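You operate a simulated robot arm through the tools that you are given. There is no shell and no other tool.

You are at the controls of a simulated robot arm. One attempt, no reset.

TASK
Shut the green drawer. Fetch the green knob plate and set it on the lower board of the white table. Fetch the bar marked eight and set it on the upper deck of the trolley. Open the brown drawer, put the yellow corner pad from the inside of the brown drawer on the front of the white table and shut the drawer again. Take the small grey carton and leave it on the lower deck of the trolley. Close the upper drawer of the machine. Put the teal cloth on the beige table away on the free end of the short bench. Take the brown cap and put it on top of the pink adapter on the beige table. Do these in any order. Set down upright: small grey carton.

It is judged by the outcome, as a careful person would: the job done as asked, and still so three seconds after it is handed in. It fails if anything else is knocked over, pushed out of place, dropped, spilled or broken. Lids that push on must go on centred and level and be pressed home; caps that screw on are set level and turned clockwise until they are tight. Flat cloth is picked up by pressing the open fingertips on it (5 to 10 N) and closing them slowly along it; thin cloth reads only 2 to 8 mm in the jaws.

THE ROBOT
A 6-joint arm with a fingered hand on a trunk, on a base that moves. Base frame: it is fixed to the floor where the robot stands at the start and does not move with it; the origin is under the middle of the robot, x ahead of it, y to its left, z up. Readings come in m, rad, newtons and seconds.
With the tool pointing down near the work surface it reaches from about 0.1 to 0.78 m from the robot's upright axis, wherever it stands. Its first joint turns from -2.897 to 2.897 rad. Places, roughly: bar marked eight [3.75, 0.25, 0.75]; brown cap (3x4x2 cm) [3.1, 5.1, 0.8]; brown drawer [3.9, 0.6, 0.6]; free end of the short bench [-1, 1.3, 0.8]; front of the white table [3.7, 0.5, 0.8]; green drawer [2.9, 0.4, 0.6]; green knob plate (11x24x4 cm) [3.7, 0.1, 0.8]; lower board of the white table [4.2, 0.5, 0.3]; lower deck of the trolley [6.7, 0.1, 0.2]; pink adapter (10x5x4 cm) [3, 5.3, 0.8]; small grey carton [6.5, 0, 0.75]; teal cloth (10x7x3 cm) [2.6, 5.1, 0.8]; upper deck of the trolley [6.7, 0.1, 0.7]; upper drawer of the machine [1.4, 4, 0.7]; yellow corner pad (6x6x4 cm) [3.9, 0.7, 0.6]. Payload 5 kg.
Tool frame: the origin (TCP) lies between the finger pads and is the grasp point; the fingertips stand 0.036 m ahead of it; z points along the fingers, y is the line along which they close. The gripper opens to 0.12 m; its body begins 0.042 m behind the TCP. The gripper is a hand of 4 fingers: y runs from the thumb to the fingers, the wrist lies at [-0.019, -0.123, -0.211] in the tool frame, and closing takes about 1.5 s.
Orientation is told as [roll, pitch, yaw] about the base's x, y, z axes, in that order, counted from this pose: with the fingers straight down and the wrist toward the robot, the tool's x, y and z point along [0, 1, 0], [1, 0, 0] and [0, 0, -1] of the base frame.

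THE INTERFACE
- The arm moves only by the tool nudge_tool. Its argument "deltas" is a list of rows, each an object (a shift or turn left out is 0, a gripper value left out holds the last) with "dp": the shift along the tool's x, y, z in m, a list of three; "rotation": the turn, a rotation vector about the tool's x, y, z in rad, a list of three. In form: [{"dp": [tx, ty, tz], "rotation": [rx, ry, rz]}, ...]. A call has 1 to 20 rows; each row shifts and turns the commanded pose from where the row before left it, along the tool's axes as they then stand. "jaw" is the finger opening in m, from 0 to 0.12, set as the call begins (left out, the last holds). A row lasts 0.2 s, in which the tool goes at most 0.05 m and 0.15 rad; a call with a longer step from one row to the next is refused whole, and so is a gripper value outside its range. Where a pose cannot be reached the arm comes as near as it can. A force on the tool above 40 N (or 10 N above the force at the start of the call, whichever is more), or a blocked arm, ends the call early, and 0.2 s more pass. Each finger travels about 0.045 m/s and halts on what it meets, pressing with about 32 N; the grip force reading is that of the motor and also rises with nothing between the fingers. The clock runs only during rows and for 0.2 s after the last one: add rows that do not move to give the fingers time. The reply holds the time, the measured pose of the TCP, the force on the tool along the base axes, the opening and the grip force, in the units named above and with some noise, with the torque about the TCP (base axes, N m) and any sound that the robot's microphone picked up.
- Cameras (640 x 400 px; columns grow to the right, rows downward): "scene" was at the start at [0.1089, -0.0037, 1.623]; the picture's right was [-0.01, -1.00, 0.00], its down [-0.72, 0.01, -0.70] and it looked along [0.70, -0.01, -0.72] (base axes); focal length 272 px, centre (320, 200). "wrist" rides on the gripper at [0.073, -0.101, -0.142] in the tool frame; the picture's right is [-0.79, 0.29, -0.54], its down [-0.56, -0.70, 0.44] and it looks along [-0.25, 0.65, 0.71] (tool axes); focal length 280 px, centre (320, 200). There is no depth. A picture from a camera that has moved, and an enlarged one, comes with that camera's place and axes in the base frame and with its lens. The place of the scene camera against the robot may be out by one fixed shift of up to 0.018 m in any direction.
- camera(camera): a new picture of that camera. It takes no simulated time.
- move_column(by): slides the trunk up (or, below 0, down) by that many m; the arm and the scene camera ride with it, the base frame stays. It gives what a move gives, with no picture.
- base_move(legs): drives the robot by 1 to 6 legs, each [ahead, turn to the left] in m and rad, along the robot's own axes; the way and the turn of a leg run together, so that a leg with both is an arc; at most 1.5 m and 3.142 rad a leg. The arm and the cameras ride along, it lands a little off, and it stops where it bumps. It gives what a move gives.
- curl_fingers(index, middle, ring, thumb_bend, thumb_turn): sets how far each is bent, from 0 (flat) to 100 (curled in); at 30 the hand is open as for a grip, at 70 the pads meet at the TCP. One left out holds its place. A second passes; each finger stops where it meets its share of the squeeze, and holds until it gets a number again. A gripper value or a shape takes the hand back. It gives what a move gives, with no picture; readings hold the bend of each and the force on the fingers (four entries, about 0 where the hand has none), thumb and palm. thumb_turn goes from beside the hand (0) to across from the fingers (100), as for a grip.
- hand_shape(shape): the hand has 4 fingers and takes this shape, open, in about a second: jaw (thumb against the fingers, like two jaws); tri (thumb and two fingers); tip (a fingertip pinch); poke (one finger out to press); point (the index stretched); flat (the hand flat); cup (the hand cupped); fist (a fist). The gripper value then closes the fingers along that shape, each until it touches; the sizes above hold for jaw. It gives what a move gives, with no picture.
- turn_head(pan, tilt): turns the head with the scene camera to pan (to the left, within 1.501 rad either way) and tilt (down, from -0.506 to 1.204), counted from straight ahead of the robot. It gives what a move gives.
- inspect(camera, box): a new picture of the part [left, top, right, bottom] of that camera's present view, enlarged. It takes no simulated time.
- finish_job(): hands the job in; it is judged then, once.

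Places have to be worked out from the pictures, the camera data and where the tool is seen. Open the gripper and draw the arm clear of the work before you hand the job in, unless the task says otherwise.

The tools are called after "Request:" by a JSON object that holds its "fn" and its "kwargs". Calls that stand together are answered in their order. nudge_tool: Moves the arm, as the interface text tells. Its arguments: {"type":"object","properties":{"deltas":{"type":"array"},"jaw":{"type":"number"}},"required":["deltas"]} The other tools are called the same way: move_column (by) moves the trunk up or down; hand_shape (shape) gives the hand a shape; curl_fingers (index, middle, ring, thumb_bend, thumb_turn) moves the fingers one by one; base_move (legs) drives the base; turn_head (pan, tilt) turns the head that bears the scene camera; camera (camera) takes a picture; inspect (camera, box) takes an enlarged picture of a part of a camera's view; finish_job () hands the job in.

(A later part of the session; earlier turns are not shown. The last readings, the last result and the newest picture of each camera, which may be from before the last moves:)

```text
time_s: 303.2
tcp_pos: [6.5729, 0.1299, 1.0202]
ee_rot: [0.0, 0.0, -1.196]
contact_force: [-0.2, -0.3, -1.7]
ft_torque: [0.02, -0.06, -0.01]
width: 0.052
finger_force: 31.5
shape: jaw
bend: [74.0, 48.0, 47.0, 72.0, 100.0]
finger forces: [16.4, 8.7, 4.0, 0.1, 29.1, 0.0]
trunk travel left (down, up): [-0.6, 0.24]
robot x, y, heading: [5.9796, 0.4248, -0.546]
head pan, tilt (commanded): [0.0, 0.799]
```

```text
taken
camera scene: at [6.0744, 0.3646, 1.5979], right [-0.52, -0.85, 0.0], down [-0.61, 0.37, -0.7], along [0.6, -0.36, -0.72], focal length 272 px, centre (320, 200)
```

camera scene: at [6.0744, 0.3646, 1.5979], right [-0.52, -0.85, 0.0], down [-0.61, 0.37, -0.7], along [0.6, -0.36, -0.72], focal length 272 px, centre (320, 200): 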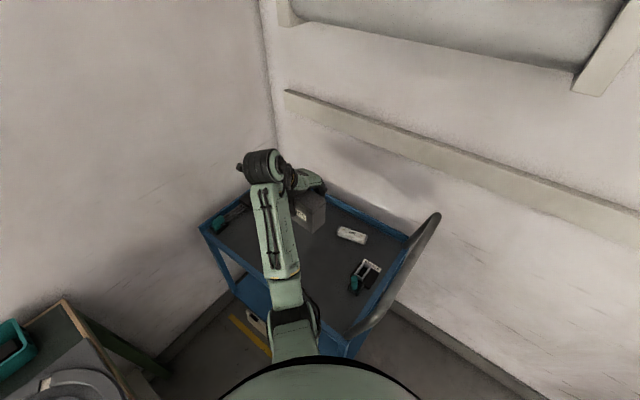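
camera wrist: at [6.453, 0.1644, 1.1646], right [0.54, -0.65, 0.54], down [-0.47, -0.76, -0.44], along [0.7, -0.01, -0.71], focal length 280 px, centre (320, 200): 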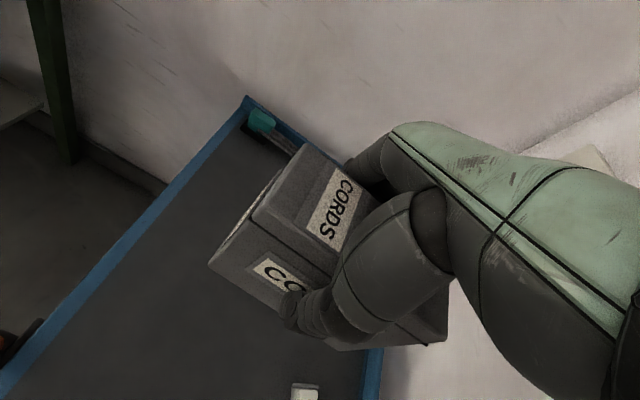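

The carton is turned with its long side along the trolley. I back the base 0.15 m and retract the carton to in front of the trolley, still high.

Request:
{"fn": "base_move", "kwargs": {"legs": [[-0.15, 0]]}}

Request:
{"fn": "nudge_tool", "kwargs": {"deltas": [{"dp": [0, -0.04, 0]}, {"dp": [0, -0.04, 0]}, {"dp": [0, -0.04, 0]}, {"dp": [0, -0.04, 0]}, {"dp": [0, -0.04, 0]}, {"dp": [0, -0.02, 0]}, {}]}}

Request:
{"fn": "turn_head", "kwargs": {"pan": 0.1, "tilt": 0.9}}

Request:
{"fn": "camera", "kwargs": {"camera": "scene"}}

Request:
{"fn": "camera", "kwargs": {"camera": "wrist"}}

```text
time_s: 304.6
tcp_pos: [6.4437, 0.2099, 1.0218]
ee_rot: [0.0, -0.001, -1.192]
contact_force: [0.3, 0.4, -1.9]
ft_torque: [0.02, -0.04, -0.01]
width: 0.0519
finger_force: 32.1
shape: jaw
bend: [74.0, 48.0, 47.0, 72.0, 100.0]
finger forces: [16.5, 8.7, 4.0, 0.0, 29.2, 0.1]
trunk travel left (down, up): [-0.6, 0.24]
robot x, y, heading: [5.852, 0.5038, -0.552]
head pan, tilt (commanded): [0.0, 0.799]
```

```text
time_s: 306.2
tcp_pos: [6.3986, 0.3782, 0.9413]
ee_rot: [0.002, -0.002, -1.189]
contact_force: [-0.7, 0.7, -2.5]
ft_torque: [0.0, -0.01, -0.03]
width: 0.0514
finger_force: 32.1
shape: jaw
bend: [74.0, 49.0, 47.0, 72.0, 100.0]
finger forces: [16.6, 8.8, 4.1, 0.0, 29.3, 0.0]
out of reach, approached as far as the arm can: row 1, 2, 3, 4, 5, 6
trunk travel left (down, up): [-0.6, 0.24]
robot x, y, heading: [5.8549, 0.5034, -0.544]
head pan, tilt (commanded): [0.0, 0.799]
```

```text
time_s: 306.9
tcp_pos: [6.3995, 0.3775, 0.9414]
ee_rot: [0.001, -0.001, -1.191]
contact_force: [-1.1, -0.1, -2.4]
ft_torque: [0.0, -0.01, -0.02]
width: 0.0516
finger_force: 32.4
shape: jaw
bend: [74.0, 49.0, 47.0, 72.0, 100.0]
finger forces: [16.4, 8.8, 3.9, 0.0, 29.3, 0.1]
trunk travel left (down, up): [-0.6, 0.24]
robot x, y, heading: [5.8517, 0.5016, -0.545]
head pan, tilt (commanded): [0.099, 0.901]
```

```text
taken
camera scene: at [5.9449, 0.4527, 1.59], right [-0.43, -0.9, 0.0], down [-0.71, 0.34, -0.62], along [0.56, -0.27, -0.78], focal length 272 px, centre (320, 200)
```

scene: 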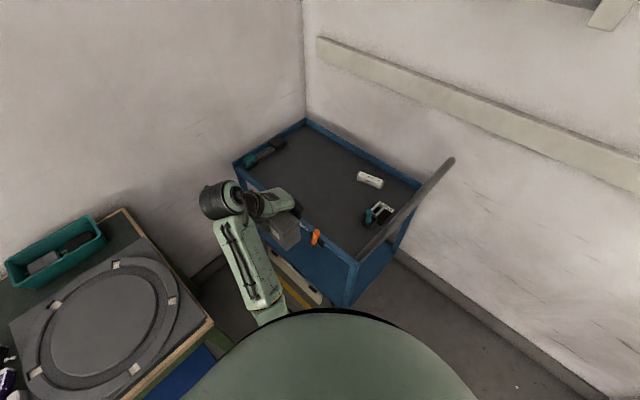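

```text
taken
camera wrist: at [6.428, 0.4982, 1.0835], right [-0.63, -0.56, 0.54], down [-0.78, 0.44, -0.45], along [0.01, -0.7, -0.71], focal length 280 px, centre (320, 200)
```

wrist: 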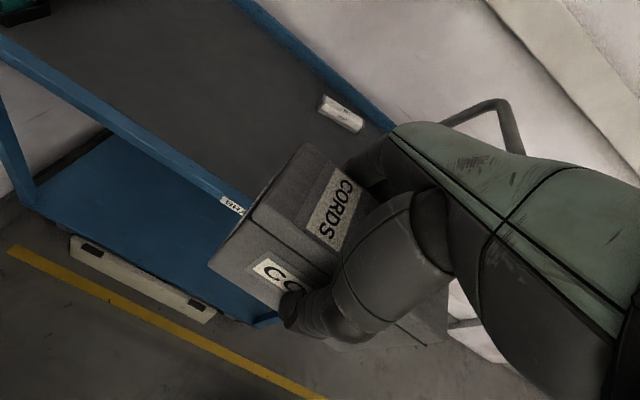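

The arm is near its limits from here, so I'll instead insert the carton through the trolley's open right end. First I raise it, turn the tool in line with my heading, and then manoeuvre around.

Request:
{"fn": "nudge_tool", "kwargs": {"deltas": [{"dp": [0, 0, -0.04]}, {"dp": [0, 0, -0.04]}, {"dp": [0, 0, -0.04]}, {"rotation": [0, 0, -0.13]}, {"rotation": [0, 0, -0.13]}, {"rotation": [0, 0, -0.13]}, {"rotation": [0, 0, -0.13]}, {"rotation": [0, 0, -0.13]}, {}]}}

Request:
{"fn": "camera", "kwargs": {"camera": "scene"}}

```text
time_s: 308.9
tcp_pos: [6.4399, 0.3412, 0.9795]
ee_rot: [-0.001, 0.0, -0.543]
contact_force: [-0.3, 0.3, -2.0]
ft_torque: [-0.02, -0.02, 0.01]
width: 0.0516
finger_force: 32.1
shape: jaw
bend: [74.0, 49.0, 47.0, 72.0, 100.0]
finger forces: [16.5, 8.8, 4.0, 0.0, 29.4, 0.0]
out of reach, approached as far as the arm can: row 1, 2, 3
trunk travel left (down, up): [-0.6, 0.24]
robot x, y, heading: [5.8558, 0.5015, -0.544]
head pan, tilt (commanded): [0.099, 0.901]
```

```text
taken
camera scene: at [5.9449, 0.453, 1.59], right [-0.43, -0.9, 0.0], down [-0.71, 0.34, -0.62], along [0.56, -0.27, -0.78], focal length 272 px, centre (320, 200)
```

scene: 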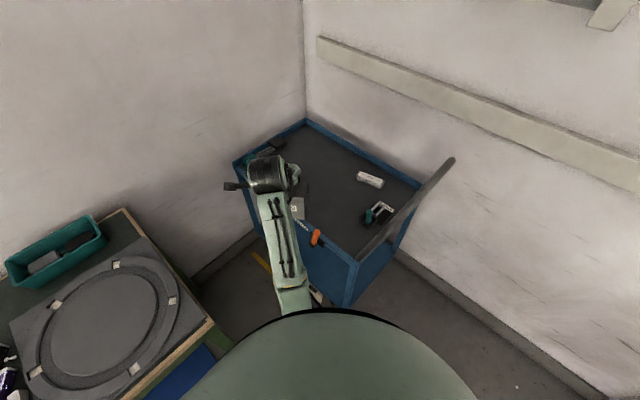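

I raise the trunk and centre the arm in front of me before turning.

Request:
{"fn": "move_column", "kwargs": {"by": 0.14}}

Request:
{"fn": "nudge_tool", "kwargs": {"deltas": [{"dp": [-0.04, 0, 0]}, {"dp": [-0.04, 0, 0]}, {"dp": [-0.03, 0, 0]}, {}]}}

Request:
{"fn": "base_move", "kwargs": {"legs": [[0, 1.807], [-0.8, 0], [0, -0.9]]}}

Request:
{"fn": "turn_head", "kwargs": {"pan": 0, "tilt": 0.6}}

Request:
{"fn": "camera", "kwargs": {"camera": "scene"}}

```text
time_s: 310.6
tcp_pos: [6.4393, 0.3402, 1.1183]
ee_rot: [0.0, 0.0, -0.542]
contact_force: [0.8, -0.6, -2.8]
ft_torque: [0.02, 0.0, 0.01]
width: 0.0517
finger_force: 32.3
shape: jaw
bend: [74.0, 49.0, 47.0, 72.0, 100.0]
finger forces: [16.5, 8.7, 4.0, 0.0, 29.3, 0.0]
trunk travel left (down, up): [-0.74, 0.1]
robot x, y, heading: [5.8551, 0.5018, -0.546]
head pan, tilt (commanded): [0.099, 0.901]
```

```text
time_s: 311.6
tcp_pos: [6.3831, 0.245, 1.1192]
ee_rot: [-0.002, -0.002, -0.541]
contact_force: [-0.2, -0.7, -2.5]
ft_torque: [0.01, 0.01, 0.02]
width: 0.0518
finger_force: 32.3
shape: jaw
bend: [74.0, 49.0, 47.0, 72.0, 100.0]
finger forces: [16.5, 8.7, 4.0, 0.0, 29.1, 0.1]
trunk travel left (down, up): [-0.74, 0.1]
robot x, y, heading: [5.8502, 0.5043, -0.546]
head pan, tilt (commanded): [0.099, 0.901]
```

```text
time_s: 324.1
tcp_pos: [6.1356, 0.0017, 1.1176]
ee_rot: [0.0, 0.001, 0.362]
contact_force: [0.9, 0.2, -2.2]
ft_torque: [0.04, 0.03, 0.02]
width: 0.0515
finger_force: 32.1
shape: jaw
bend: [74.0, 49.0, 47.0, 72.0, 100.0]
finger forces: [16.2, 8.5, 3.9, 0.0, 28.5, 0.0]
trunk travel left (down, up): [-0.74, 0.1]
robot x, y, heading: [5.6039, -0.2554, 0.36]
head pan, tilt (commanded): [0.099, 0.901]
```

```text
time_s: 324.9
tcp_pos: [6.1358, 0.0013, 1.1191]
ee_rot: [-0.001, 0.0, 0.363]
contact_force: [-0.2, 0.8, -2.2]
ft_torque: [0.01, 0.02, -0.01]
width: 0.0516
finger_force: 32.8
shape: jaw
bend: [74.0, 49.0, 47.0, 72.0, 100.0]
finger forces: [16.3, 8.6, 3.9, 0.0, 28.7, 0.1]
trunk travel left (down, up): [-0.74, 0.1]
robot x, y, heading: [5.603, -0.253, 0.36]
head pan, tilt (commanded): [0.0, 0.6]
```

```text
taken
camera scene: at [5.7143, -0.2163, 1.7547], right [0.35, -0.94, 0.0], down [-0.53, -0.2, -0.82], along [0.77, 0.29, -0.57], focal length 272 px, centre (320, 200)
```

scene: 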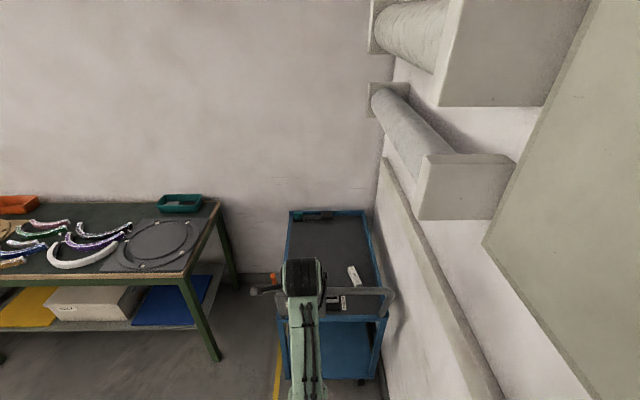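

I now face the trolley's right end squarely. I enlarge to see the opening between the decks.

Request:
{"fn": "nudge_tool", "kwargs": {"deltas": [{"dp": [-0.04, 0, 0]}, {"dp": [-0.04, 0, 0]}, {"dp": [-0.03, 0, 0]}, {}]}}

Request:
{"fn": "move_column", "kwargs": {"by": -0.4}}

Request:
{"fn": "camera", "kwargs": {"camera": "scene"}}

Request:
{"fn": "inspect", "kwargs": {"camera": "scene", "box": [220, 180, 440, 400]}}

```text
time_s: 325.9
tcp_pos: [6.1743, -0.1011, 1.1176]
ee_rot: [-0.001, 0.003, 0.364]
contact_force: [-0.6, -1.0, -1.7]
ft_torque: [0.01, -0.01, -0.01]
width: 0.0511
finger_force: 32.3
shape: jaw
bend: [74.0, 49.0, 48.0, 72.0, 100.0]
finger forces: [16.3, 8.4, 3.9, 0.0, 28.6, 0.0]
trunk travel left (down, up): [-0.74, 0.1]
robot x, y, heading: [5.6042, -0.2546, 0.362]
head pan, tilt (commanded): [0.0, 0.6]
```

```text
time_s: 329.8
tcp_pos: [6.1747, -0.1005, 0.7175]
ee_rot: [-0.001, 0.0, 0.364]
contact_force: [0.8, 0.4, -2.5]
ft_torque: [0.0, 0.01, -0.01]
width: 0.0514
finger_force: 31.9
shape: jaw
bend: [74.0, 49.0, 48.0, 72.0, 100.0]
finger forces: [16.3, 8.4, 4.0, 0.0, 28.6, 0.0]
trunk travel left (down, up): [-0.34, 0.5]
robot x, y, heading: [5.6052, -0.2526, 0.36]
head pan, tilt (commanded): [0.0, 0.6]
```

```text
taken
camera scene: at [5.7143, -0.2165, 1.3548], right [0.35, -0.94, 0.0], down [-0.53, -0.2, -0.82], along [0.77, 0.29, -0.57], focal length 272 px, centre (320, 200)
```

scene: 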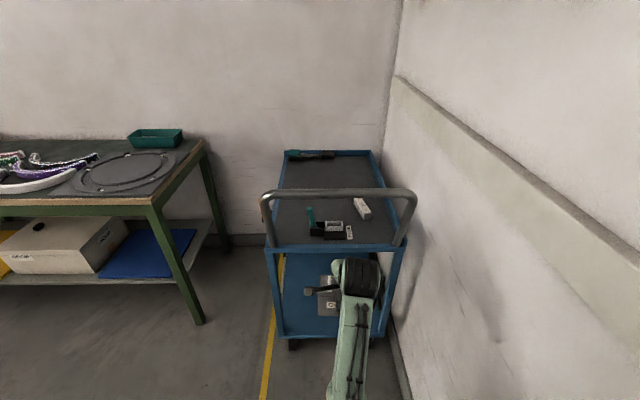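

```text
1.82 times, centred on (330, 290) of scene
camera zoom: at [5.7143, -0.2165, 1.3548], right [0.35, -0.94, 0.0], down [-0.53, -0.2, -0.82], along [0.77, 0.29, -0.57], focal length 494 px, centre (302, 36)
```

zoom: 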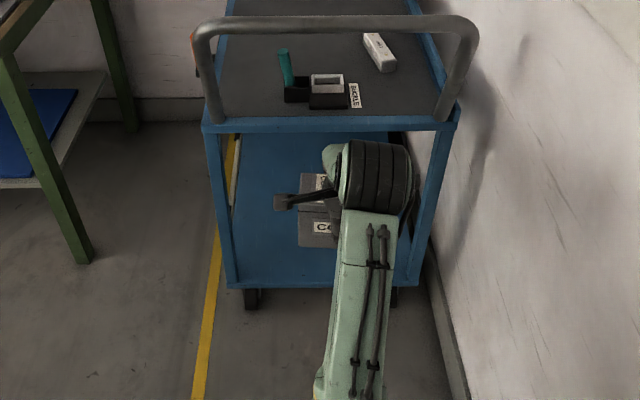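

The opening is clear: the lower deck is at z≈0.19 and the hand is lined up with the middle of the trolley end. I lower the trunk the rest of the way.

Request:
{"fn": "move_column", "kwargs": {"by": -0.33}}

Request:
{"fn": "camera", "kwargs": {"camera": "scene"}}

Request:
{"fn": "camera", "kwargs": {"camera": "wrist"}}

```text
time_s: 333.0
tcp_pos: [6.1746, -0.0998, 0.3893]
ee_rot: [-0.001, -0.001, 0.362]
contact_force: [0.1, 0.0, -1.9]
ft_torque: [0.0, -0.02, -0.04]
width: 0.0514
finger_force: 32.5
shape: jaw
bend: [74.0, 49.0, 48.0, 72.0, 100.0]
finger forces: [16.2, 8.4, 3.9, 0.0, 28.7, 0.0]
trunk travel left (down, up): [-0.01, 0.83]
robot x, y, heading: [5.6042, -0.2554, 0.351]
head pan, tilt (commanded): [0.0, 0.6]
```

```text
taken
camera scene: at [5.7142, -0.2165, 1.0248], right [0.35, -0.94, 0.0], down [-0.53, -0.2, -0.82], along [0.77, 0.29, -0.57], focal length 272 px, centre (320, 200)
```

scene: 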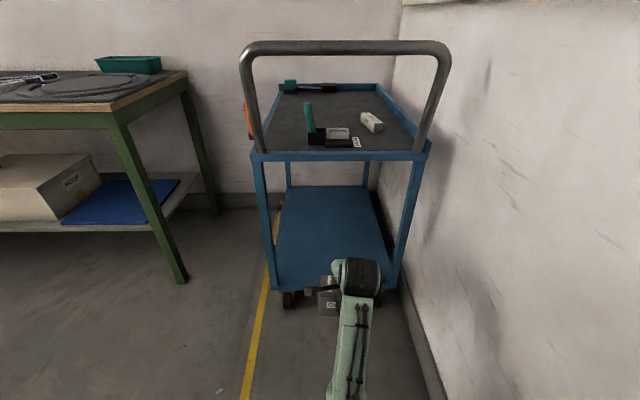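

```text
taken
camera wrist: at [6.053, -0.0692, 0.5307], right [0.55, -0.64, 0.54], down [-0.46, -0.77, -0.44], along [0.7, 0.0, -0.71], focal length 280 px, centre (320, 200)
```

wrist: 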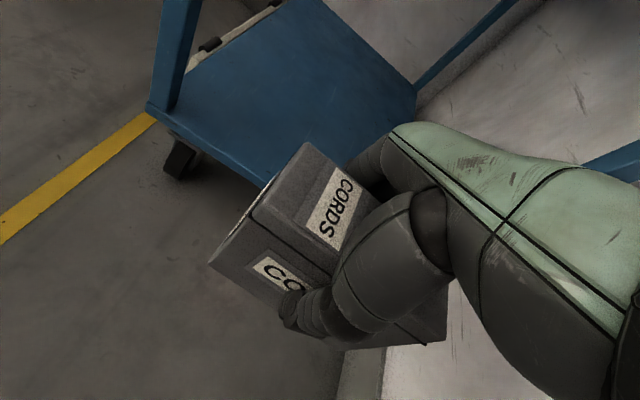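

The carton bottom is at about z 0.315 and the deck at 0.20. I lower 5.5 cm, then drive forward 0.27 m to bring it over the lower deck.

Request:
{"fn": "nudge_tool", "kwargs": {"deltas": [{"dp": [0, 0, 0.03]}, {"dp": [0, 0, 0.025]}, {}]}}

Request:
{"fn": "base_move", "kwargs": {"legs": [[0.27, 0]]}}

Request:
{"fn": "camera", "kwargs": {"camera": "wrist"}}

Request:
{"fn": "camera", "kwargs": {"camera": "scene"}}

```text
time_s: 333.8
tcp_pos: [6.1739, -0.1014, 0.3331]
ee_rot: [0.0, -0.002, 0.361]
contact_force: [0.2, 0.2, -1.8]
ft_torque: [0.03, -0.03, 0.0]
width: 0.0515
finger_force: 31.9
shape: jaw
bend: [74.0, 49.0, 48.0, 72.0, 100.0]
finger forces: [16.4, 8.5, 4.1, 0.0, 28.8, 0.0]
trunk travel left (down, up): [-0.01, 0.83]
robot x, y, heading: [5.6025, -0.2577, 0.358]
head pan, tilt (commanded): [0.0, 0.6]
```

```text
time_s: 335.9
tcp_pos: [6.4251, -0.0057, 0.333]
ee_rot: [0.001, -0.001, 0.362]
contact_force: [-0.6, 0.7, -2.8]
ft_torque: [0.02, 0.01, -0.01]
width: 0.0512
finger_force: 32.3
shape: jaw
bend: [74.0, 49.0, 48.0, 72.0, 100.0]
finger forces: [16.3, 8.5, 4.0, 0.0, 28.8, 0.0]
trunk travel left (down, up): [-0.01, 0.83]
robot x, y, heading: [5.8574, -0.1649, 0.361]
head pan, tilt (commanded): [0.0, 0.6]
```

```text
taken
camera wrist: at [6.3047, 0.0257, 0.4757], right [0.55, -0.64, 0.54], down [-0.46, -0.77, -0.44], along [0.7, 0.0, -0.71], focal length 280 px, centre (320, 200)
```

wrist: 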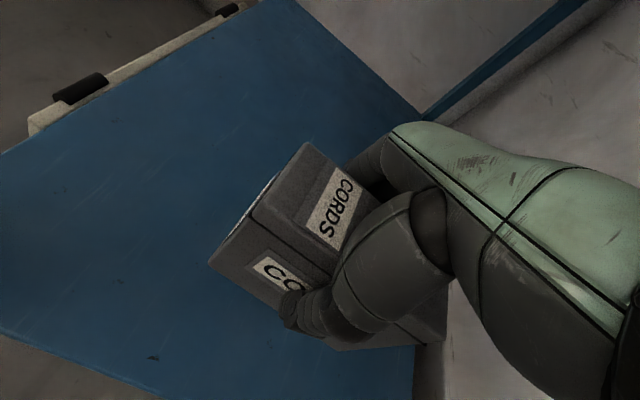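

```text
taken
camera scene: at [5.9662, -0.1217, 1.0248], right [0.35, -0.94, 0.0], down [-0.53, -0.2, -0.82], along [0.77, 0.29, -0.57], focal length 272 px, centre (320, 200)
```

scene: 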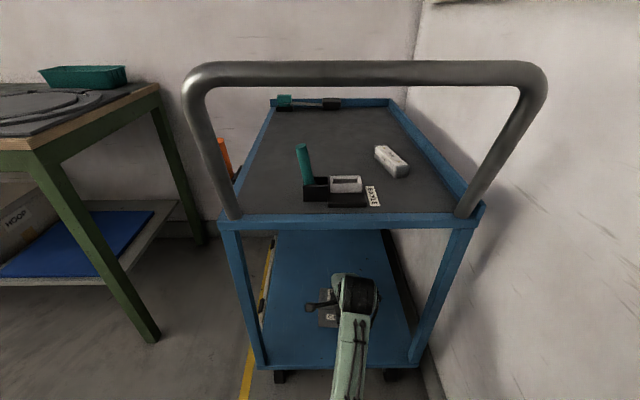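

The carton is over the lower deck, about 7 cm inside its edge. I lower it in small steps until it touches.

Request:
{"fn": "nudge_tool", "kwargs": {"deltas": [{"dp": [0, 0, 0.02]}, {"dp": [0, 0, 0.015]}, {"dp": [0, 0, 0.008]}, {"dp": [0, 0, 0.006]}, {}]}}

Request:
{"fn": "camera", "kwargs": {"camera": "wrist"}}

```text
time_s: 337.1
tcp_pos: [6.4254, -0.005, 0.2845]
ee_rot: [0.0, 0.001, 0.363]
contact_force: [0.2, -0.4, -1.1]
ft_torque: [0.01, 0.0, 0.0]
width: 0.0511
finger_force: 32.2
shape: jaw
bend: [74.0, 49.0, 48.0, 72.0, 100.0]
finger forces: [16.3, 8.5, 3.9, 0.1, 28.8, 0.0]
trunk travel left (down, up): [-0.01, 0.83]
robot x, y, heading: [5.8566, -0.1584, 0.36]
head pan, tilt (commanded): [0.0, 0.6]
```

```text
taken
camera wrist: at [6.3046, 0.0255, 0.427], right [0.55, -0.64, 0.54], down [-0.46, -0.77, -0.44], along [0.7, 0.0, -0.71], focal length 280 px, centre (320, 200)
```

wrist: 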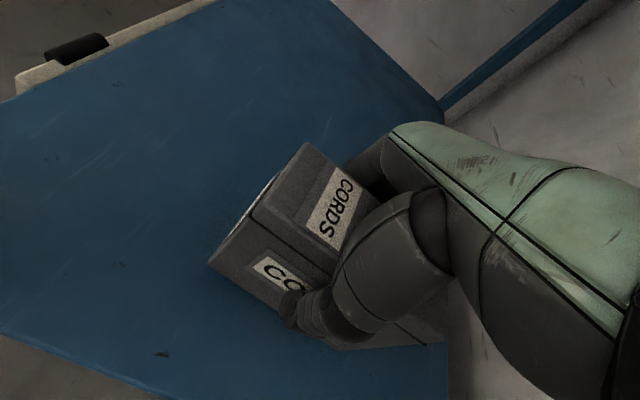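

Not touching yet; I continue down in small steps.

Request:
{"fn": "nudge_tool", "kwargs": {"deltas": [{"dp": [0, 0, 0.004]}, {"dp": [0, 0, 0.004]}, {"dp": [0, 0, 0.003]}, {"dp": [0, 0, 0.003]}, {}]}}

```text
time_s: 338.3
tcp_pos: [6.4256, -0.0054, 0.2704]
ee_rot: [0.001, 0.001, 0.364]
contact_force: [-0.7, -0.7, 1.1]
ft_torque: [0.02, -0.01, 0.0]
width: 0.0514
finger_force: 32.2
shape: jaw
bend: [74.0, 49.0, 48.0, 72.0, 100.0]
finger forces: [16.4, 8.6, 4.1, 0.1, 29.5, 0.0]
trunk travel left (down, up): [-0.01, 0.83]
robot x, y, heading: [5.8559, -0.1617, 0.358]
head pan, tilt (commanded): [0.0, 0.6]
```

Contact begins (force changed to +1 N). I lower 3 mm more and check it is flat.

Request:
{"fn": "nudge_tool", "kwargs": {"deltas": [{"dp": [0, 0, 0.002]}, {"dp": [0, 0, 0.001]}, {}]}}

Request:
{"fn": "camera", "kwargs": {"camera": "wrist"}}

```text
time_s: 339.1
tcp_pos: [6.426, -0.006, 0.2702]
ee_rot: [0.0, -0.005, 0.364]
contact_force: [-4.5, 0.7, 20.5]
ft_torque: [-0.08, 0.23, 0.04]
width: 0.0522
finger_force: 31.8
shape: jaw
bend: [74.0, 49.0, 48.0, 72.0, 100.0]
finger forces: [16.9, 9.0, 4.3, 0.0, 34.4, 0.0]
trunk travel left (down, up): [-0.01, 0.83]
robot x, y, heading: [5.855, -0.1609, 0.358]
head pan, tilt (commanded): [0.0, 0.6]
```

```text
taken
camera wrist: at [6.3043, 0.0255, 0.4118], right [0.55, -0.64, 0.54], down [-0.45, -0.77, -0.45], along [0.7, 0.0, -0.71], focal length 280 px, centre (320, 200)
```

wrist: 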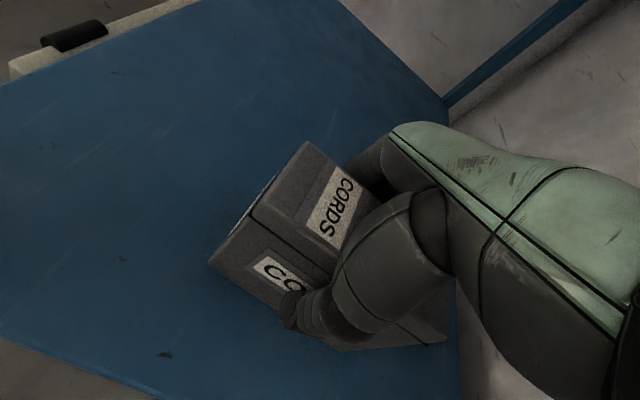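

The carton stands on the deck (20 N). I ease off and open the jaw wide.

Request:
{"fn": "nudge_tool", "kwargs": {"deltas": [{"dp": [0, 0, -0.003]}, {}]}}

Request:
{"fn": "nudge_tool", "kwargs": {"deltas": [{}, {}, {}, {}, {}, {}, {}, {}], "jaw": 0.12}}

Request:
{"fn": "camera", "kwargs": {"camera": "wrist"}}

```text
time_s: 339.7
tcp_pos: [6.425, -0.0061, 0.271]
ee_rot: [0.001, 0.001, 0.364]
contact_force: [2.2, 1.0, 7.1]
ft_torque: [0.04, -0.13, 0.08]
width: 0.0518
finger_force: 32.1
shape: jaw
bend: [74.0, 49.0, 48.0, 72.0, 100.0]
finger forces: [18.9, 10.3, 5.1, 0.0, 30.8, 0.1]
trunk travel left (down, up): [-0.01, 0.83]
robot x, y, heading: [5.8569, -0.162, 0.356]
head pan, tilt (commanded): [0.0, 0.6]
```

```text
time_s: 341.5
tcp_pos: [6.4253, -0.0053, 0.2718]
ee_rot: [-0.001, -0.001, 0.363]
contact_force: [-0.2, -0.6, -0.2]
ft_torque: [0.03, 0.0, -0.01]
width: 0.1197
finger_force: 0.1
shape: jaw
bend: [30.0, 30.0, 30.0, 30.0, 98.0]
finger forces: [0.1, 0.0, 0.0, 0.0, 0.0, 0.0]
trunk travel left (down, up): [-0.01, 0.83]
robot x, y, heading: [5.8554, -0.1604, 0.363]
head pan, tilt (commanded): [0.0, 0.6]
```

```text
taken
camera wrist: at [6.3046, 0.0256, 0.413], right [0.55, -0.64, 0.54], down [-0.46, -0.77, -0.44], along [0.7, 0.0, -0.71], focal length 280 px, centre (320, 200)
```

wrist: 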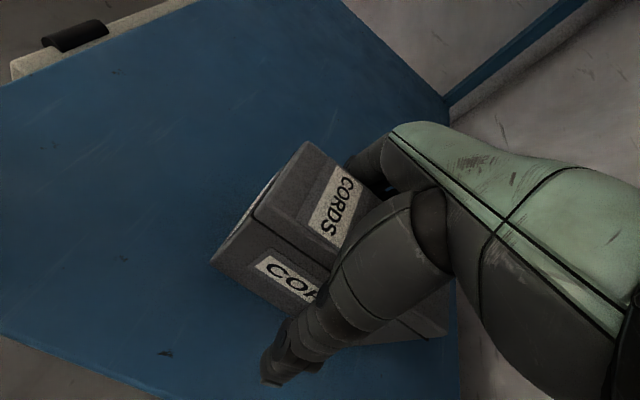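

The carton is free and upright. I raise the hand 8 cm (staying below the upper deck) and back straight out.

Request:
{"fn": "nudge_tool", "kwargs": {"deltas": [{"dp": [0, 0, -0.02]}, {"dp": [0, 0, -0.03]}, {"dp": [0, 0, -0.032]}, {}]}}

Request:
{"fn": "camera", "kwargs": {"camera": "wrist"}}

```text
time_s: 342.5
tcp_pos: [6.426, -0.0068, 0.353]
ee_rot: [0.0, -0.001, 0.364]
contact_force: [0.4, 0.3, 0.4]
ft_torque: [0.01, 0.02, -0.01]
width: 0.12
finger_force: 0.1
shape: jaw
bend: [30.0, 30.0, 30.0, 30.0, 98.0]
finger forces: [0.1, 0.1, 0.1, 0.0, 0.0, 0.0]
trunk travel left (down, up): [-0.01, 0.83]
robot x, y, heading: [5.8561, -0.1602, 0.357]
head pan, tilt (commanded): [0.0, 0.6]
```

```text
taken
camera wrist: at [6.3048, 0.0256, 0.4953], right [0.55, -0.64, 0.54], down [-0.46, -0.77, -0.44], along [0.7, 0.0, -0.71], focal length 280 px, centre (320, 200)
```

wrist: 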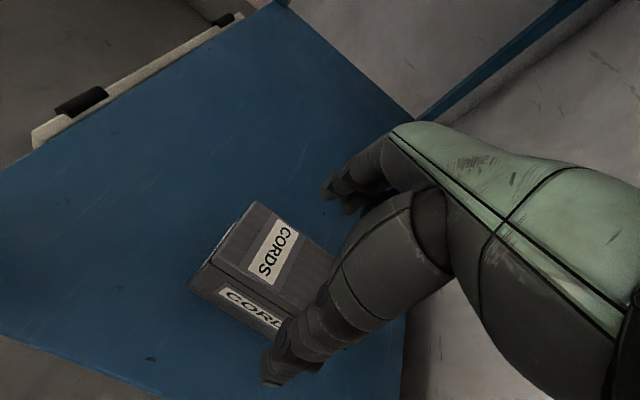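

I raise 1.5 cm more for margin and back out slowly.

Request:
{"fn": "nudge_tool", "kwargs": {"deltas": [{"dp": [0, 0, -0.015]}, {}]}}

Request:
{"fn": "base_move", "kwargs": {"legs": [[-0.3, 0]]}}

Request:
{"fn": "camera", "kwargs": {"camera": "scene"}}

Request:
{"fn": "inspect", "kwargs": {"camera": "scene", "box": [220, 60, 440, 310]}}

```text
time_s: 343.1
tcp_pos: [6.4257, -0.0063, 0.3675]
ee_rot: [0.001, 0.002, 0.364]
contact_force: [-0.5, 0.7, 0.3]
ft_torque: [0.01, -0.02, -0.01]
width: 0.1196
finger_force: 0.0
shape: jaw
bend: [30.0, 30.0, 30.0, 30.0, 98.0]
finger forces: [0.0, 0.0, 0.0, 0.0, 0.0, 0.0]
trunk travel left (down, up): [-0.01, 0.83]
robot x, y, heading: [5.8568, -0.1623, 0.363]
head pan, tilt (commanded): [0.0, 0.6]
```

```text
time_s: 345.3
tcp_pos: [6.1465, -0.1128, 0.368]
ee_rot: [0.001, 0.001, 0.361]
contact_force: [0.3, -0.1, 0.3]
ft_torque: [-0.02, -0.03, 0.0]
width: 0.1197
finger_force: 0.1
shape: jaw
bend: [30.0, 30.0, 30.0, 30.0, 98.0]
finger forces: [0.0, 0.0, 0.0, 0.1, 0.1, 0.0]
trunk travel left (down, up): [-0.01, 0.83]
robot x, y, heading: [5.5772, -0.2678, 0.36]
head pan, tilt (commanded): [0.0, 0.6]
```

```text
taken
camera scene: at [5.6862, -0.227, 1.0248], right [0.35, -0.94, 0.0], down [-0.53, -0.2, -0.83], along [0.77, 0.29, -0.57], focal length 272 px, centre (320, 200)
```

scene: 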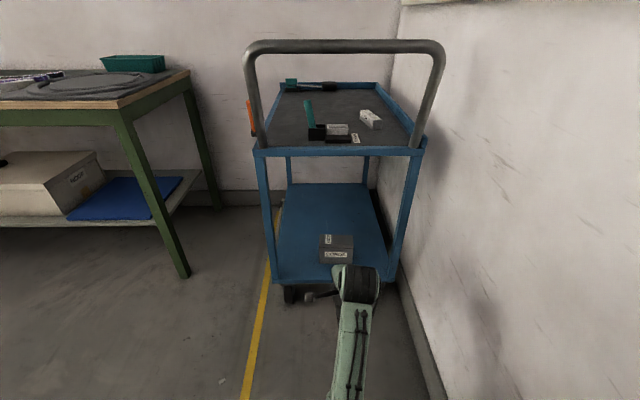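

```text
1.60 times, centred on (330, 185) of scene
camera zoom: at [5.6862, -0.227, 1.0248], right [0.35, -0.94, 0.0], down [-0.53, -0.2, -0.83], along [0.77, 0.29, -0.57], focal length 435 px, centre (304, 224)
```

zoom: 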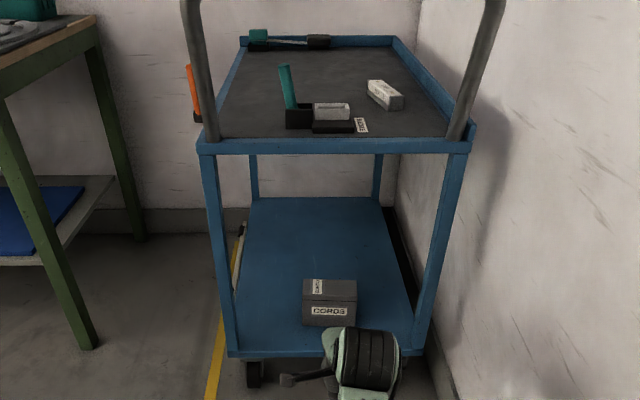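

The carton stands upright on the lower deck and the bar lies on the upper deck. I back off, turn, raise the arm and head back to the aisle toward the window side.

Request:
{"fn": "base_move", "kwargs": {"legs": [[-0.1, 0], [0, 1.3], [1.4, 0]]}}

Request:
{"fn": "move_column", "kwargs": {"by": 0.4}}

Request:
{"fn": "move_column", "kwargs": {"by": 0.25}}

Request:
{"fn": "turn_head", "kwargs": {"pan": 0.2, "tilt": 0.4}}

Request:
{"fn": "camera", "kwargs": {"camera": "scene"}}

```text
time_s: 357.5
tcp_pos: [5.3519, 1.676, 0.3681]
ee_rot: [0.0, 0.0, 1.675]
contact_force: [-0.1, 0.5, -0.8]
ft_torque: [0.01, 0.04, 0.01]
width: 0.1195
finger_force: 0.1
shape: jaw
bend: [30.0, 30.0, 30.0, 30.0, 98.0]
finger forces: [0.0, 0.1, 0.0, 0.1, 0.0, 0.0]
trunk travel left (down, up): [-0.01, 0.83]
robot x, y, heading: [5.3531, 1.09, 1.669]
head pan, tilt (commanded): [0.0, 0.6]
```

```text
time_s: 361.3
tcp_pos: [5.351, 1.677, 0.7662]
ee_rot: [0.0, 0.001, 1.674]
contact_force: [-0.2, -0.7, 0.2]
ft_torque: [-0.01, 0.03, 0.0]
width: 0.1196
finger_force: 0.1
shape: jaw
bend: [30.0, 30.0, 30.0, 30.0, 98.0]
finger forces: [0.1, 0.0, 0.0, 0.1, 0.0, 0.1]
trunk travel left (down, up): [-0.41, 0.43]
robot x, y, heading: [5.3532, 1.0853, 1.675]
head pan, tilt (commanded): [0.0, 0.6]
```

```text
time_s: 363.9
tcp_pos: [5.3514, 1.6758, 1.0187]
ee_rot: [-0.001, 0.0, 1.675]
contact_force: [-0.2, 0.1, -0.2]
ft_torque: [-0.04, 0.0, 0.01]
width: 0.1198
finger_force: 0.0
shape: jaw
bend: [30.0, 30.0, 30.0, 30.0, 98.0]
finger forces: [0.0, 0.0, 0.0, 0.0, 0.0, 0.0]
trunk travel left (down, up): [-0.66, 0.18]
robot x, y, heading: [5.3544, 1.085, 1.673]
head pan, tilt (commanded): [0.0, 0.6]
```

```text
time_s: 364.6
tcp_pos: [5.3518, 1.6766, 1.0171]
ee_rot: [-0.001, 0.001, 1.673]
contact_force: [-1.8, -0.5, 0.1]
ft_torque: [0.01, 0.0, 0.01]
width: 0.1199
finger_force: 0.1
shape: jaw
bend: [30.0, 30.0, 30.0, 30.0, 98.0]
finger forces: [0.0, 0.0, 0.0, 0.1, 0.0, 0.1]
trunk travel left (down, up): [-0.66, 0.18]
robot x, y, heading: [5.3556, 1.0872, 1.671]
head pan, tilt (commanded): [0.201, 0.4]
```

```text
taken
camera scene: at [5.322, 1.2019, 1.6929], right [0.96, 0.3, 0.0], down [0.12, -0.37, -0.92], along [-0.27, 0.88, -0.39], focal length 272 px, centre (320, 200)
```

scene: 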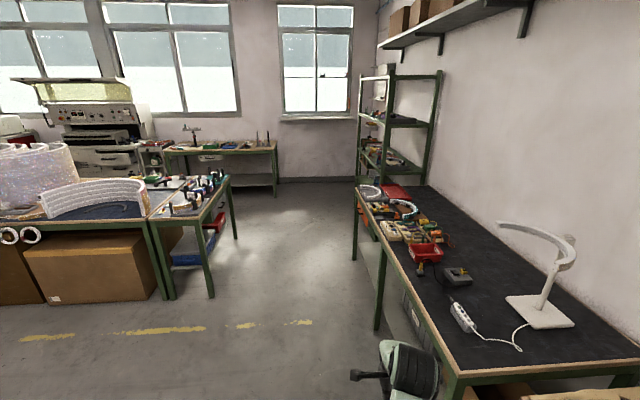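

I can see the machine and the beige table by the window. I enlarge that area.

Request:
{"fn": "inspect", "kwargs": {"camera": "scene", "box": [0, 60, 300, 310]}}

Request:
{"fn": "inspect", "kwargs": {"camera": "scene", "box": [20, 80, 180, 200]}}

```text
1.60 times, centred on (150, 185) of scene
camera zoom: at [5.322, 1.2019, 1.6929], right [0.96, 0.3, 0.0], down [0.12, -0.37, -0.92], along [-0.27, 0.88, -0.39], focal length 435 px, centre (592, 224)
```

zoom: 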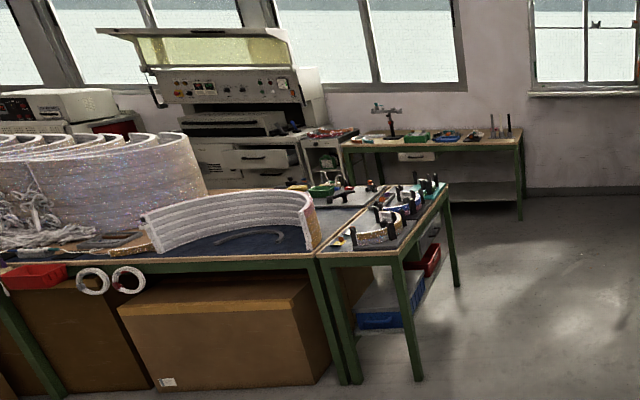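

```text
3.33 times, centred on (100, 140) of scene
camera zoom: at [5.322, 1.2019, 1.6929], right [0.96, 0.3, 0.0], down [0.12, -0.37, -0.92], along [-0.27, 0.88, -0.39], focal length 906 px, centre (1053, 400)
```

zoom: 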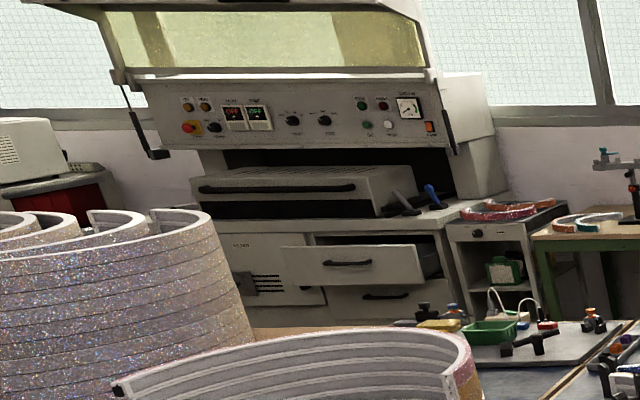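

The machine's upper drawer stands open and the beige table is to its right. I drive across toward the beige table's right-hand end and look again.

Request:
{"fn": "base_move", "kwargs": {"legs": [[0, 0.296], [1.5, 0], [1.3, 0]]}}

Request:
{"fn": "turn_head", "kwargs": {"pan": 0.5, "tilt": 0.5}}

Request:
{"fn": "camera", "kwargs": {"camera": "scene"}}

```text
time_s: 380.7
tcp_pos: [4.1139, 4.2353, 1.0172]
ee_rot: [0.0, -0.001, 1.961]
contact_force: [0.6, 0.7, -0.6]
ft_torque: [0.04, 0.02, 0.01]
width: 0.12
finger_force: 0.0
shape: jaw
bend: [30.0, 30.0, 30.0, 30.0, 98.0]
finger forces: [0.0, 0.1, 0.0, 0.0, 0.0, 0.0]
trunk travel left (down, up): [-0.66, 0.18]
robot x, y, heading: [4.286, 3.6726, 1.956]
head pan, tilt (commanded): [0.201, 0.4]
```

```text
time_s: 381.5
tcp_pos: [4.1148, 4.2355, 1.0175]
ee_rot: [-0.001, 0.001, 1.963]
contact_force: [0.1, -0.6, -0.4]
ft_torque: [0.0, 0.01, 0.01]
width: 0.1198
finger_force: 0.0
shape: jaw
bend: [30.0, 30.0, 30.0, 30.0, 98.0]
finger forces: [0.1, 0.0, 0.0, 0.0, 0.0, 0.0]
trunk travel left (down, up): [-0.66, 0.18]
robot x, y, heading: [4.2856, 3.6693, 1.957]
head pan, tilt (commanded): [0.499, 0.499]
```

```text
taken
camera scene: at [4.2003, 3.754, 1.6839], right [0.63, 0.77, 0.0], down [0.37, -0.3, -0.88], along [-0.68, 0.56, -0.48], focal length 272 px, centre (320, 200)
```

scene: 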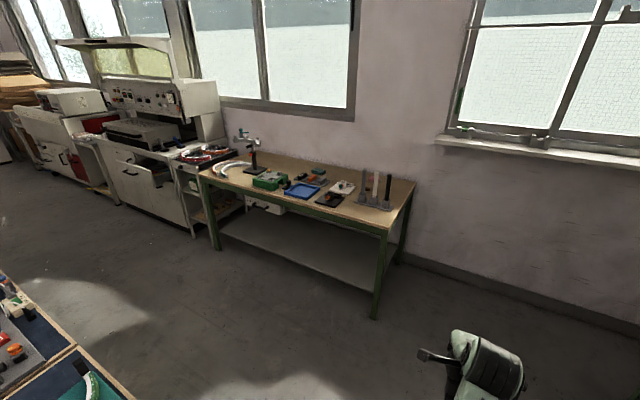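

Request:
{"fn": "inspect", "kwargs": {"camera": "scene", "box": [190, 110, 430, 260]}}

Request:
{"fn": "inspect", "kwargs": {"camera": "scene", "box": [80, 80, 260, 230]}}

```text
2.67 times, centred on (310, 185) of scene
camera zoom: at [4.2003, 3.754, 1.6839], right [0.63, 0.77, 0.0], down [0.37, -0.3, -0.88], along [-0.68, 0.56, -0.48], focal length 725 px, centre (347, 240)
```

zoom: 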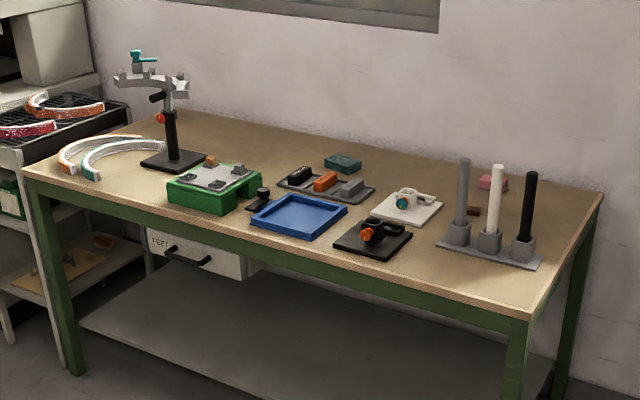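

```text
2.67 times, centred on (170, 155) of scene
camera zoom: at [4.2003, 3.754, 1.6839], right [0.63, 0.77, 0.0], down [0.37, -0.3, -0.88], along [-0.68, 0.56, -0.48], focal length 725 px, centre (720, 320)
```

zoom: 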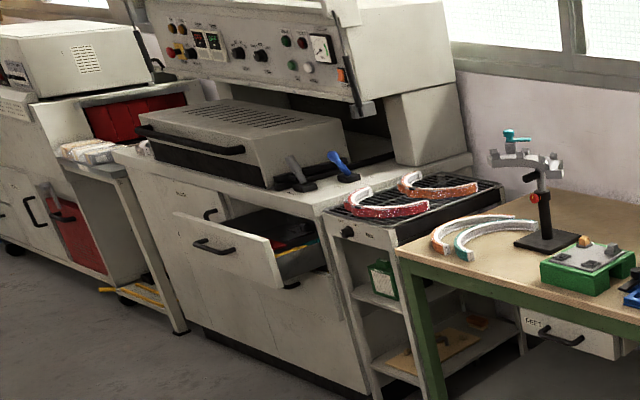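

The cap and pink adapter lie behind the three rods, so I'll work from the table's right end. I first swing the arm to my left side (keeping it high), then drive up alongside the table end.

Request:
{"fn": "nudge_tool", "kwargs": {"deltas": [{"dp": [0, -0.04, -0.04]}, {"dp": [0, -0.04, -0.04]}, {"dp": [0.0437, 0.002, 0], "rotation": [0, 0, -0.0873]}, {"dp": [0.0437, 0.002, 0], "rotation": [0, 0, -0.0873]}, {"dp": [0.0437, 0.002, 0], "rotation": [0, 0, -0.0873]}, {"dp": [0.0437, 0.002, 0], "rotation": [0, 0, -0.0873]}, {"dp": [0.0437, 0.002, 0], "rotation": [0, 0, -0.0873]}, {"dp": [0.0437, 0.002, 0], "rotation": [0, 0, -0.0873]}, {"dp": [0.0437, 0.002, 0], "rotation": [0, 0, -0.0873]}, {"dp": [0.0437, 0.002, 0], "rotation": [0, 0, -0.0873]}, {"dp": [0.0437, 0.002, 0], "rotation": [0, 0, -0.0873]}, {"dp": [0.0437, 0.002, 0], "rotation": [0, 0, -0.0873]}, {"dp": [0.0437, 0.002, 0], "rotation": [0, 0, -0.0873]}, {"dp": [0.0437, 0.002, 0], "rotation": [0, 0, -0.0873]}, {"dp": [0.0437, 0.002, 0], "rotation": [0, 0, -0.0873]}, {"dp": [0.0437, 0.002, 0], "rotation": [0, 0, -0.0873]}, {"dp": [0.0437, 0.002, 0], "rotation": [0, 0, -0.0873]}, {"dp": [0.0437, 0.002, 0], "rotation": [0, 0, -0.0873]}, {"dp": [0.0437, 0.002, 0], "rotation": [0, 0, -0.0873]}, {}]}}

```text
refused: row 1 steps farther than a row can; nothing moved
```

The first rows were too long; I resend with smaller steps.

Request:
{"fn": "nudge_tool", "kwargs": {"deltas": [{"dp": [0, -0.04, -0.02]}, {"dp": [0, -0.04, -0.02]}, {"dp": [0.0437, 0.002, 0], "rotation": [0, 0, -0.0873]}, {"dp": [0.0437, 0.002, 0], "rotation": [0, 0, -0.0873]}, {"dp": [0.0437, 0.002, 0], "rotation": [0, 0, -0.0873]}, {"dp": [0.0437, 0.002, 0], "rotation": [0, 0, -0.0873]}, {"dp": [0.0437, 0.002, 0], "rotation": [0, 0, -0.0873]}, {"dp": [0.0437, 0.002, 0], "rotation": [0, 0, -0.0873]}, {"dp": [0.0437, 0.002, 0], "rotation": [0, 0, -0.0873]}, {"dp": [0.0437, 0.002, 0], "rotation": [0, 0, -0.0873]}, {"dp": [0.0437, 0.002, 0], "rotation": [0, 0, -0.0873]}, {"dp": [0.0437, 0.002, 0], "rotation": [0, 0, -0.0873]}, {"dp": [0.0437, 0.002, 0], "rotation": [0, 0, -0.0873]}, {"dp": [0.0437, 0.002, 0], "rotation": [0, 0, -0.0873]}, {"dp": [0.0437, 0.002, 0], "rotation": [0, 0, -0.0873]}, {"dp": [0.0437, 0.002, 0], "rotation": [0, 0, -0.0873]}, {"dp": [0.0437, 0.002, 0], "rotation": [0, 0, -0.0873]}, {"dp": [0.0437, 0.002, 0], "rotation": [0, 0, -0.0873]}, {}]}}

```text
time_s: 385.5
tcp_pos: [3.7964, 3.62, 1.0584]
ee_rot: [0.001, 0.0, -2.926]
contact_force: [-0.4, 0.0, -0.8]
ft_torque: [-0.03, -0.04, 0.04]
width: 0.1198
finger_force: 0.0
shape: jaw
bend: [30.0, 30.0, 30.0, 30.0, 98.0]
finger forces: [0.0, 0.1, 0.0, 0.0, 0.0, 0.1]
trunk travel left (down, up): [-0.66, 0.18]
robot x, y, heading: [4.2834, 3.6694, 1.96]
head pan, tilt (commanded): [0.499, 0.499]
```

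The arm is now at my left. I raise the trunk well above the rods and drive forward alongside the table's right end.

Request:
{"fn": "move_column", "kwargs": {"by": 0.16}}

Request:
{"fn": "base_move", "kwargs": {"legs": [[0, -0.025], [1.45, 0]]}}

Request:
{"fn": "turn_head", "kwargs": {"pan": 0.9, "tilt": 0.7}}

Request:
{"fn": "camera", "kwargs": {"camera": "scene"}}

```text
time_s: 387.3
tcp_pos: [3.7969, 3.62, 1.218]
ee_rot: [-0.001, 0.0, -2.925]
contact_force: [0.6, 0.2, 0.3]
ft_torque: [0.0, 0.0, -0.01]
width: 0.12
finger_force: 0.0
shape: jaw
bend: [30.0, 30.0, 30.0, 30.0, 98.0]
finger forces: [0.0, 0.1, 0.0, 0.0, 0.0, 0.0]
trunk travel left (down, up): [-0.82, 0.02]
robot x, y, heading: [4.2854, 3.6711, 1.961]
head pan, tilt (commanded): [0.499, 0.499]
```

```text
time_s: 395.6
tcp_pos: [3.2752, 4.971, 1.2181]
ee_rot: [0.0, -0.001, -2.94]
contact_force: [-0.1, 0.7, -0.2]
ft_torque: [0.01, 0.0, -0.01]
width: 0.1199
finger_force: 0.2
shape: jaw
bend: [30.0, 30.0, 30.0, 30.0, 98.0]
finger forces: [0.0, 0.0, 0.1, 0.0, 0.0, 0.0]
trunk travel left (down, up): [-0.82, 0.02]
robot x, y, heading: [3.7615, 5.0189, 1.946]
head pan, tilt (commanded): [0.499, 0.499]
```

```text
time_s: 396.4
tcp_pos: [3.2747, 4.9714, 1.2189]
ee_rot: [-0.001, -0.001, -2.939]
contact_force: [0.9, -0.1, -0.1]
ft_torque: [0.0, -0.06, 0.0]
width: 0.1202
finger_force: 0.1
shape: jaw
bend: [30.0, 30.0, 30.0, 30.0, 98.0]
finger forces: [0.1, 0.0, 0.1, 0.1, 0.1, 0.0]
trunk travel left (down, up): [-0.82, 0.02]
robot x, y, heading: [3.7663, 5.0131, 1.949]
head pan, tilt (commanded): [0.901, 0.7]
```

```text
taken
camera scene: at [3.6695, 5.0658, 1.8262], right [0.29, 0.96, 0.0], down [0.62, -0.19, -0.77], along [-0.73, 0.22, -0.64], focal length 272 px, centre (320, 200)
```

scene: 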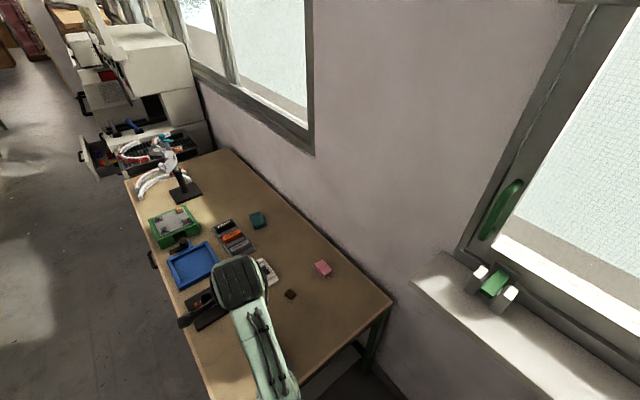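

I drive another 0.3 m so the cap and adapter come within reach, then look.

Request:
{"fn": "base_move", "kwargs": {"legs": [[0.3, 0]]}}

Request:
{"fn": "turn_head", "kwargs": {"pan": 1.2, "tilt": 0.85}}

Request:
{"fn": "camera", "kwargs": {"camera": "scene"}}

Request:
{"fn": "camera", "kwargs": {"camera": "wrist"}}

```text
time_s: 398.6
tcp_pos: [3.1664, 5.25, 1.2188]
ee_rot: [0.0, -0.001, -2.94]
contact_force: [0.4, -0.7, -0.2]
ft_torque: [-0.03, -0.04, 0.0]
width: 0.12
finger_force: 0.0
shape: jaw
bend: [30.0, 30.0, 30.0, 30.0, 98.0]
finger forces: [0.0, 0.0, 0.0, 0.0, 0.1, 0.0]
trunk travel left (down, up): [-0.82, 0.02]
robot x, y, heading: [3.6535, 5.2938, 1.948]
head pan, tilt (commanded): [0.901, 0.7]
```

```text
time_s: 399.4
tcp_pos: [3.1653, 5.2533, 1.2189]
ee_rot: [0.001, -0.001, -2.941]
contact_force: [-0.2, 0.1, 0.5]
ft_torque: [-0.02, -0.04, 0.02]
width: 0.12
finger_force: 0.2
shape: jaw
bend: [30.0, 30.0, 30.0, 30.0, 98.0]
finger forces: [0.0, 0.0, 0.0, 0.0, 0.1, 0.0]
trunk travel left (down, up): [-0.82, 0.02]
robot x, y, heading: [3.6547, 5.2929, 1.943]
head pan, tilt (commanded): [1.201, 0.85]
```

```text
taken
camera scene: at [3.5618, 5.3218, 1.8139], right [0.0, 1.0, 0.0], down [0.75, 0.0, -0.66], along [-0.66, 0.0, -0.75], focal length 272 px, centre (320, 200)
```

scene: 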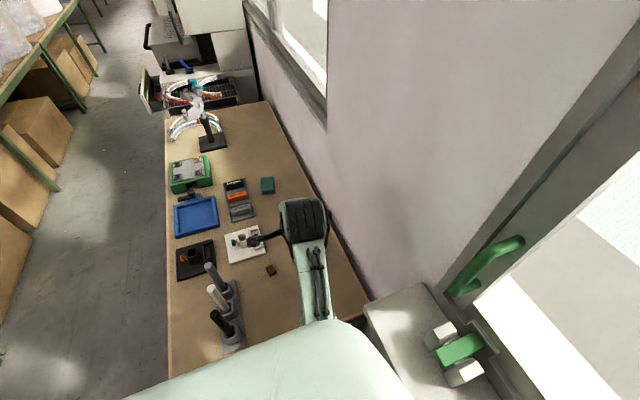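

```text
taken
camera wrist: at [3.2772, 5.2012, 1.3608], right [-0.44, 0.72, 0.54], down [0.57, 0.69, -0.44], along [-0.69, 0.11, -0.71], focal length 280 px, centre (320, 200)
```

wrist: 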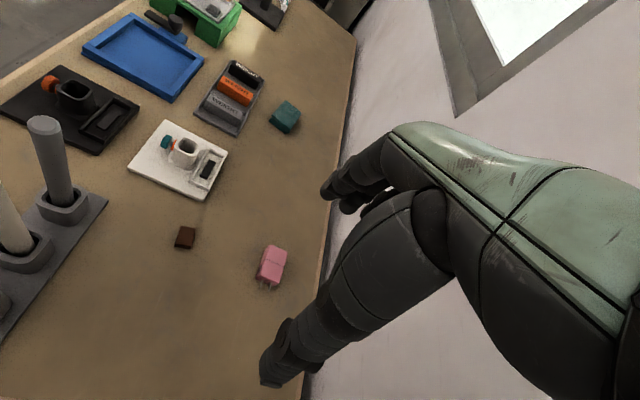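

I can see the brown cap and pink adapter clearly; I enlarge them.

Request:
{"fn": "inspect", "kwargs": {"camera": "wrist", "box": [150, 200, 310, 310]}}

Request:
{"fn": "inspect", "kwargs": {"camera": "wrist", "box": [250, 80, 330, 150]}}

```text
3.64 times, centred on (230, 255) of wrist
camera zoom: at [3.2772, 5.2012, 1.3608], right [-0.44, 0.72, 0.54], down [0.57, 0.69, -0.44], along [-0.69, 0.11, -0.71], focal length 1020 px, centre (647, 0)
```

zoom: 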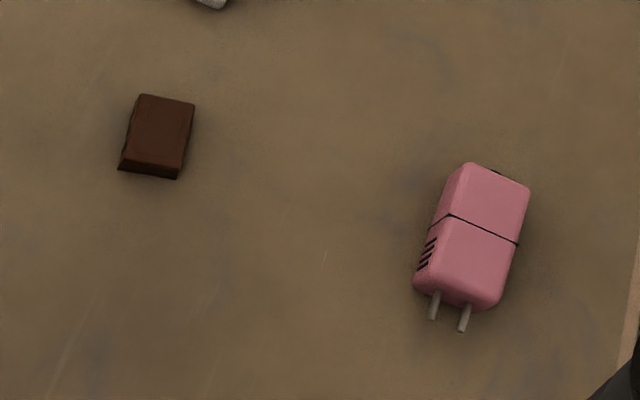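

```text
5.71 times, centred on (290, 115) of wrist
camera zoom: at [3.2772, 5.2012, 1.3608], right [-0.44, 0.72, 0.54], down [0.57, 0.69, -0.44], along [-0.69, 0.11, -0.71], focal length 1602 px, centre (491, 686)
```

zoom: 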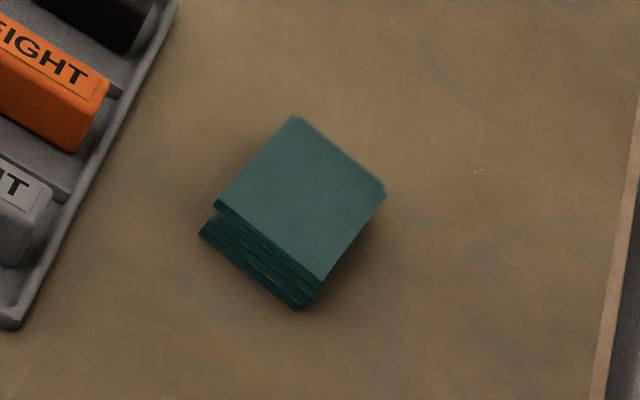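

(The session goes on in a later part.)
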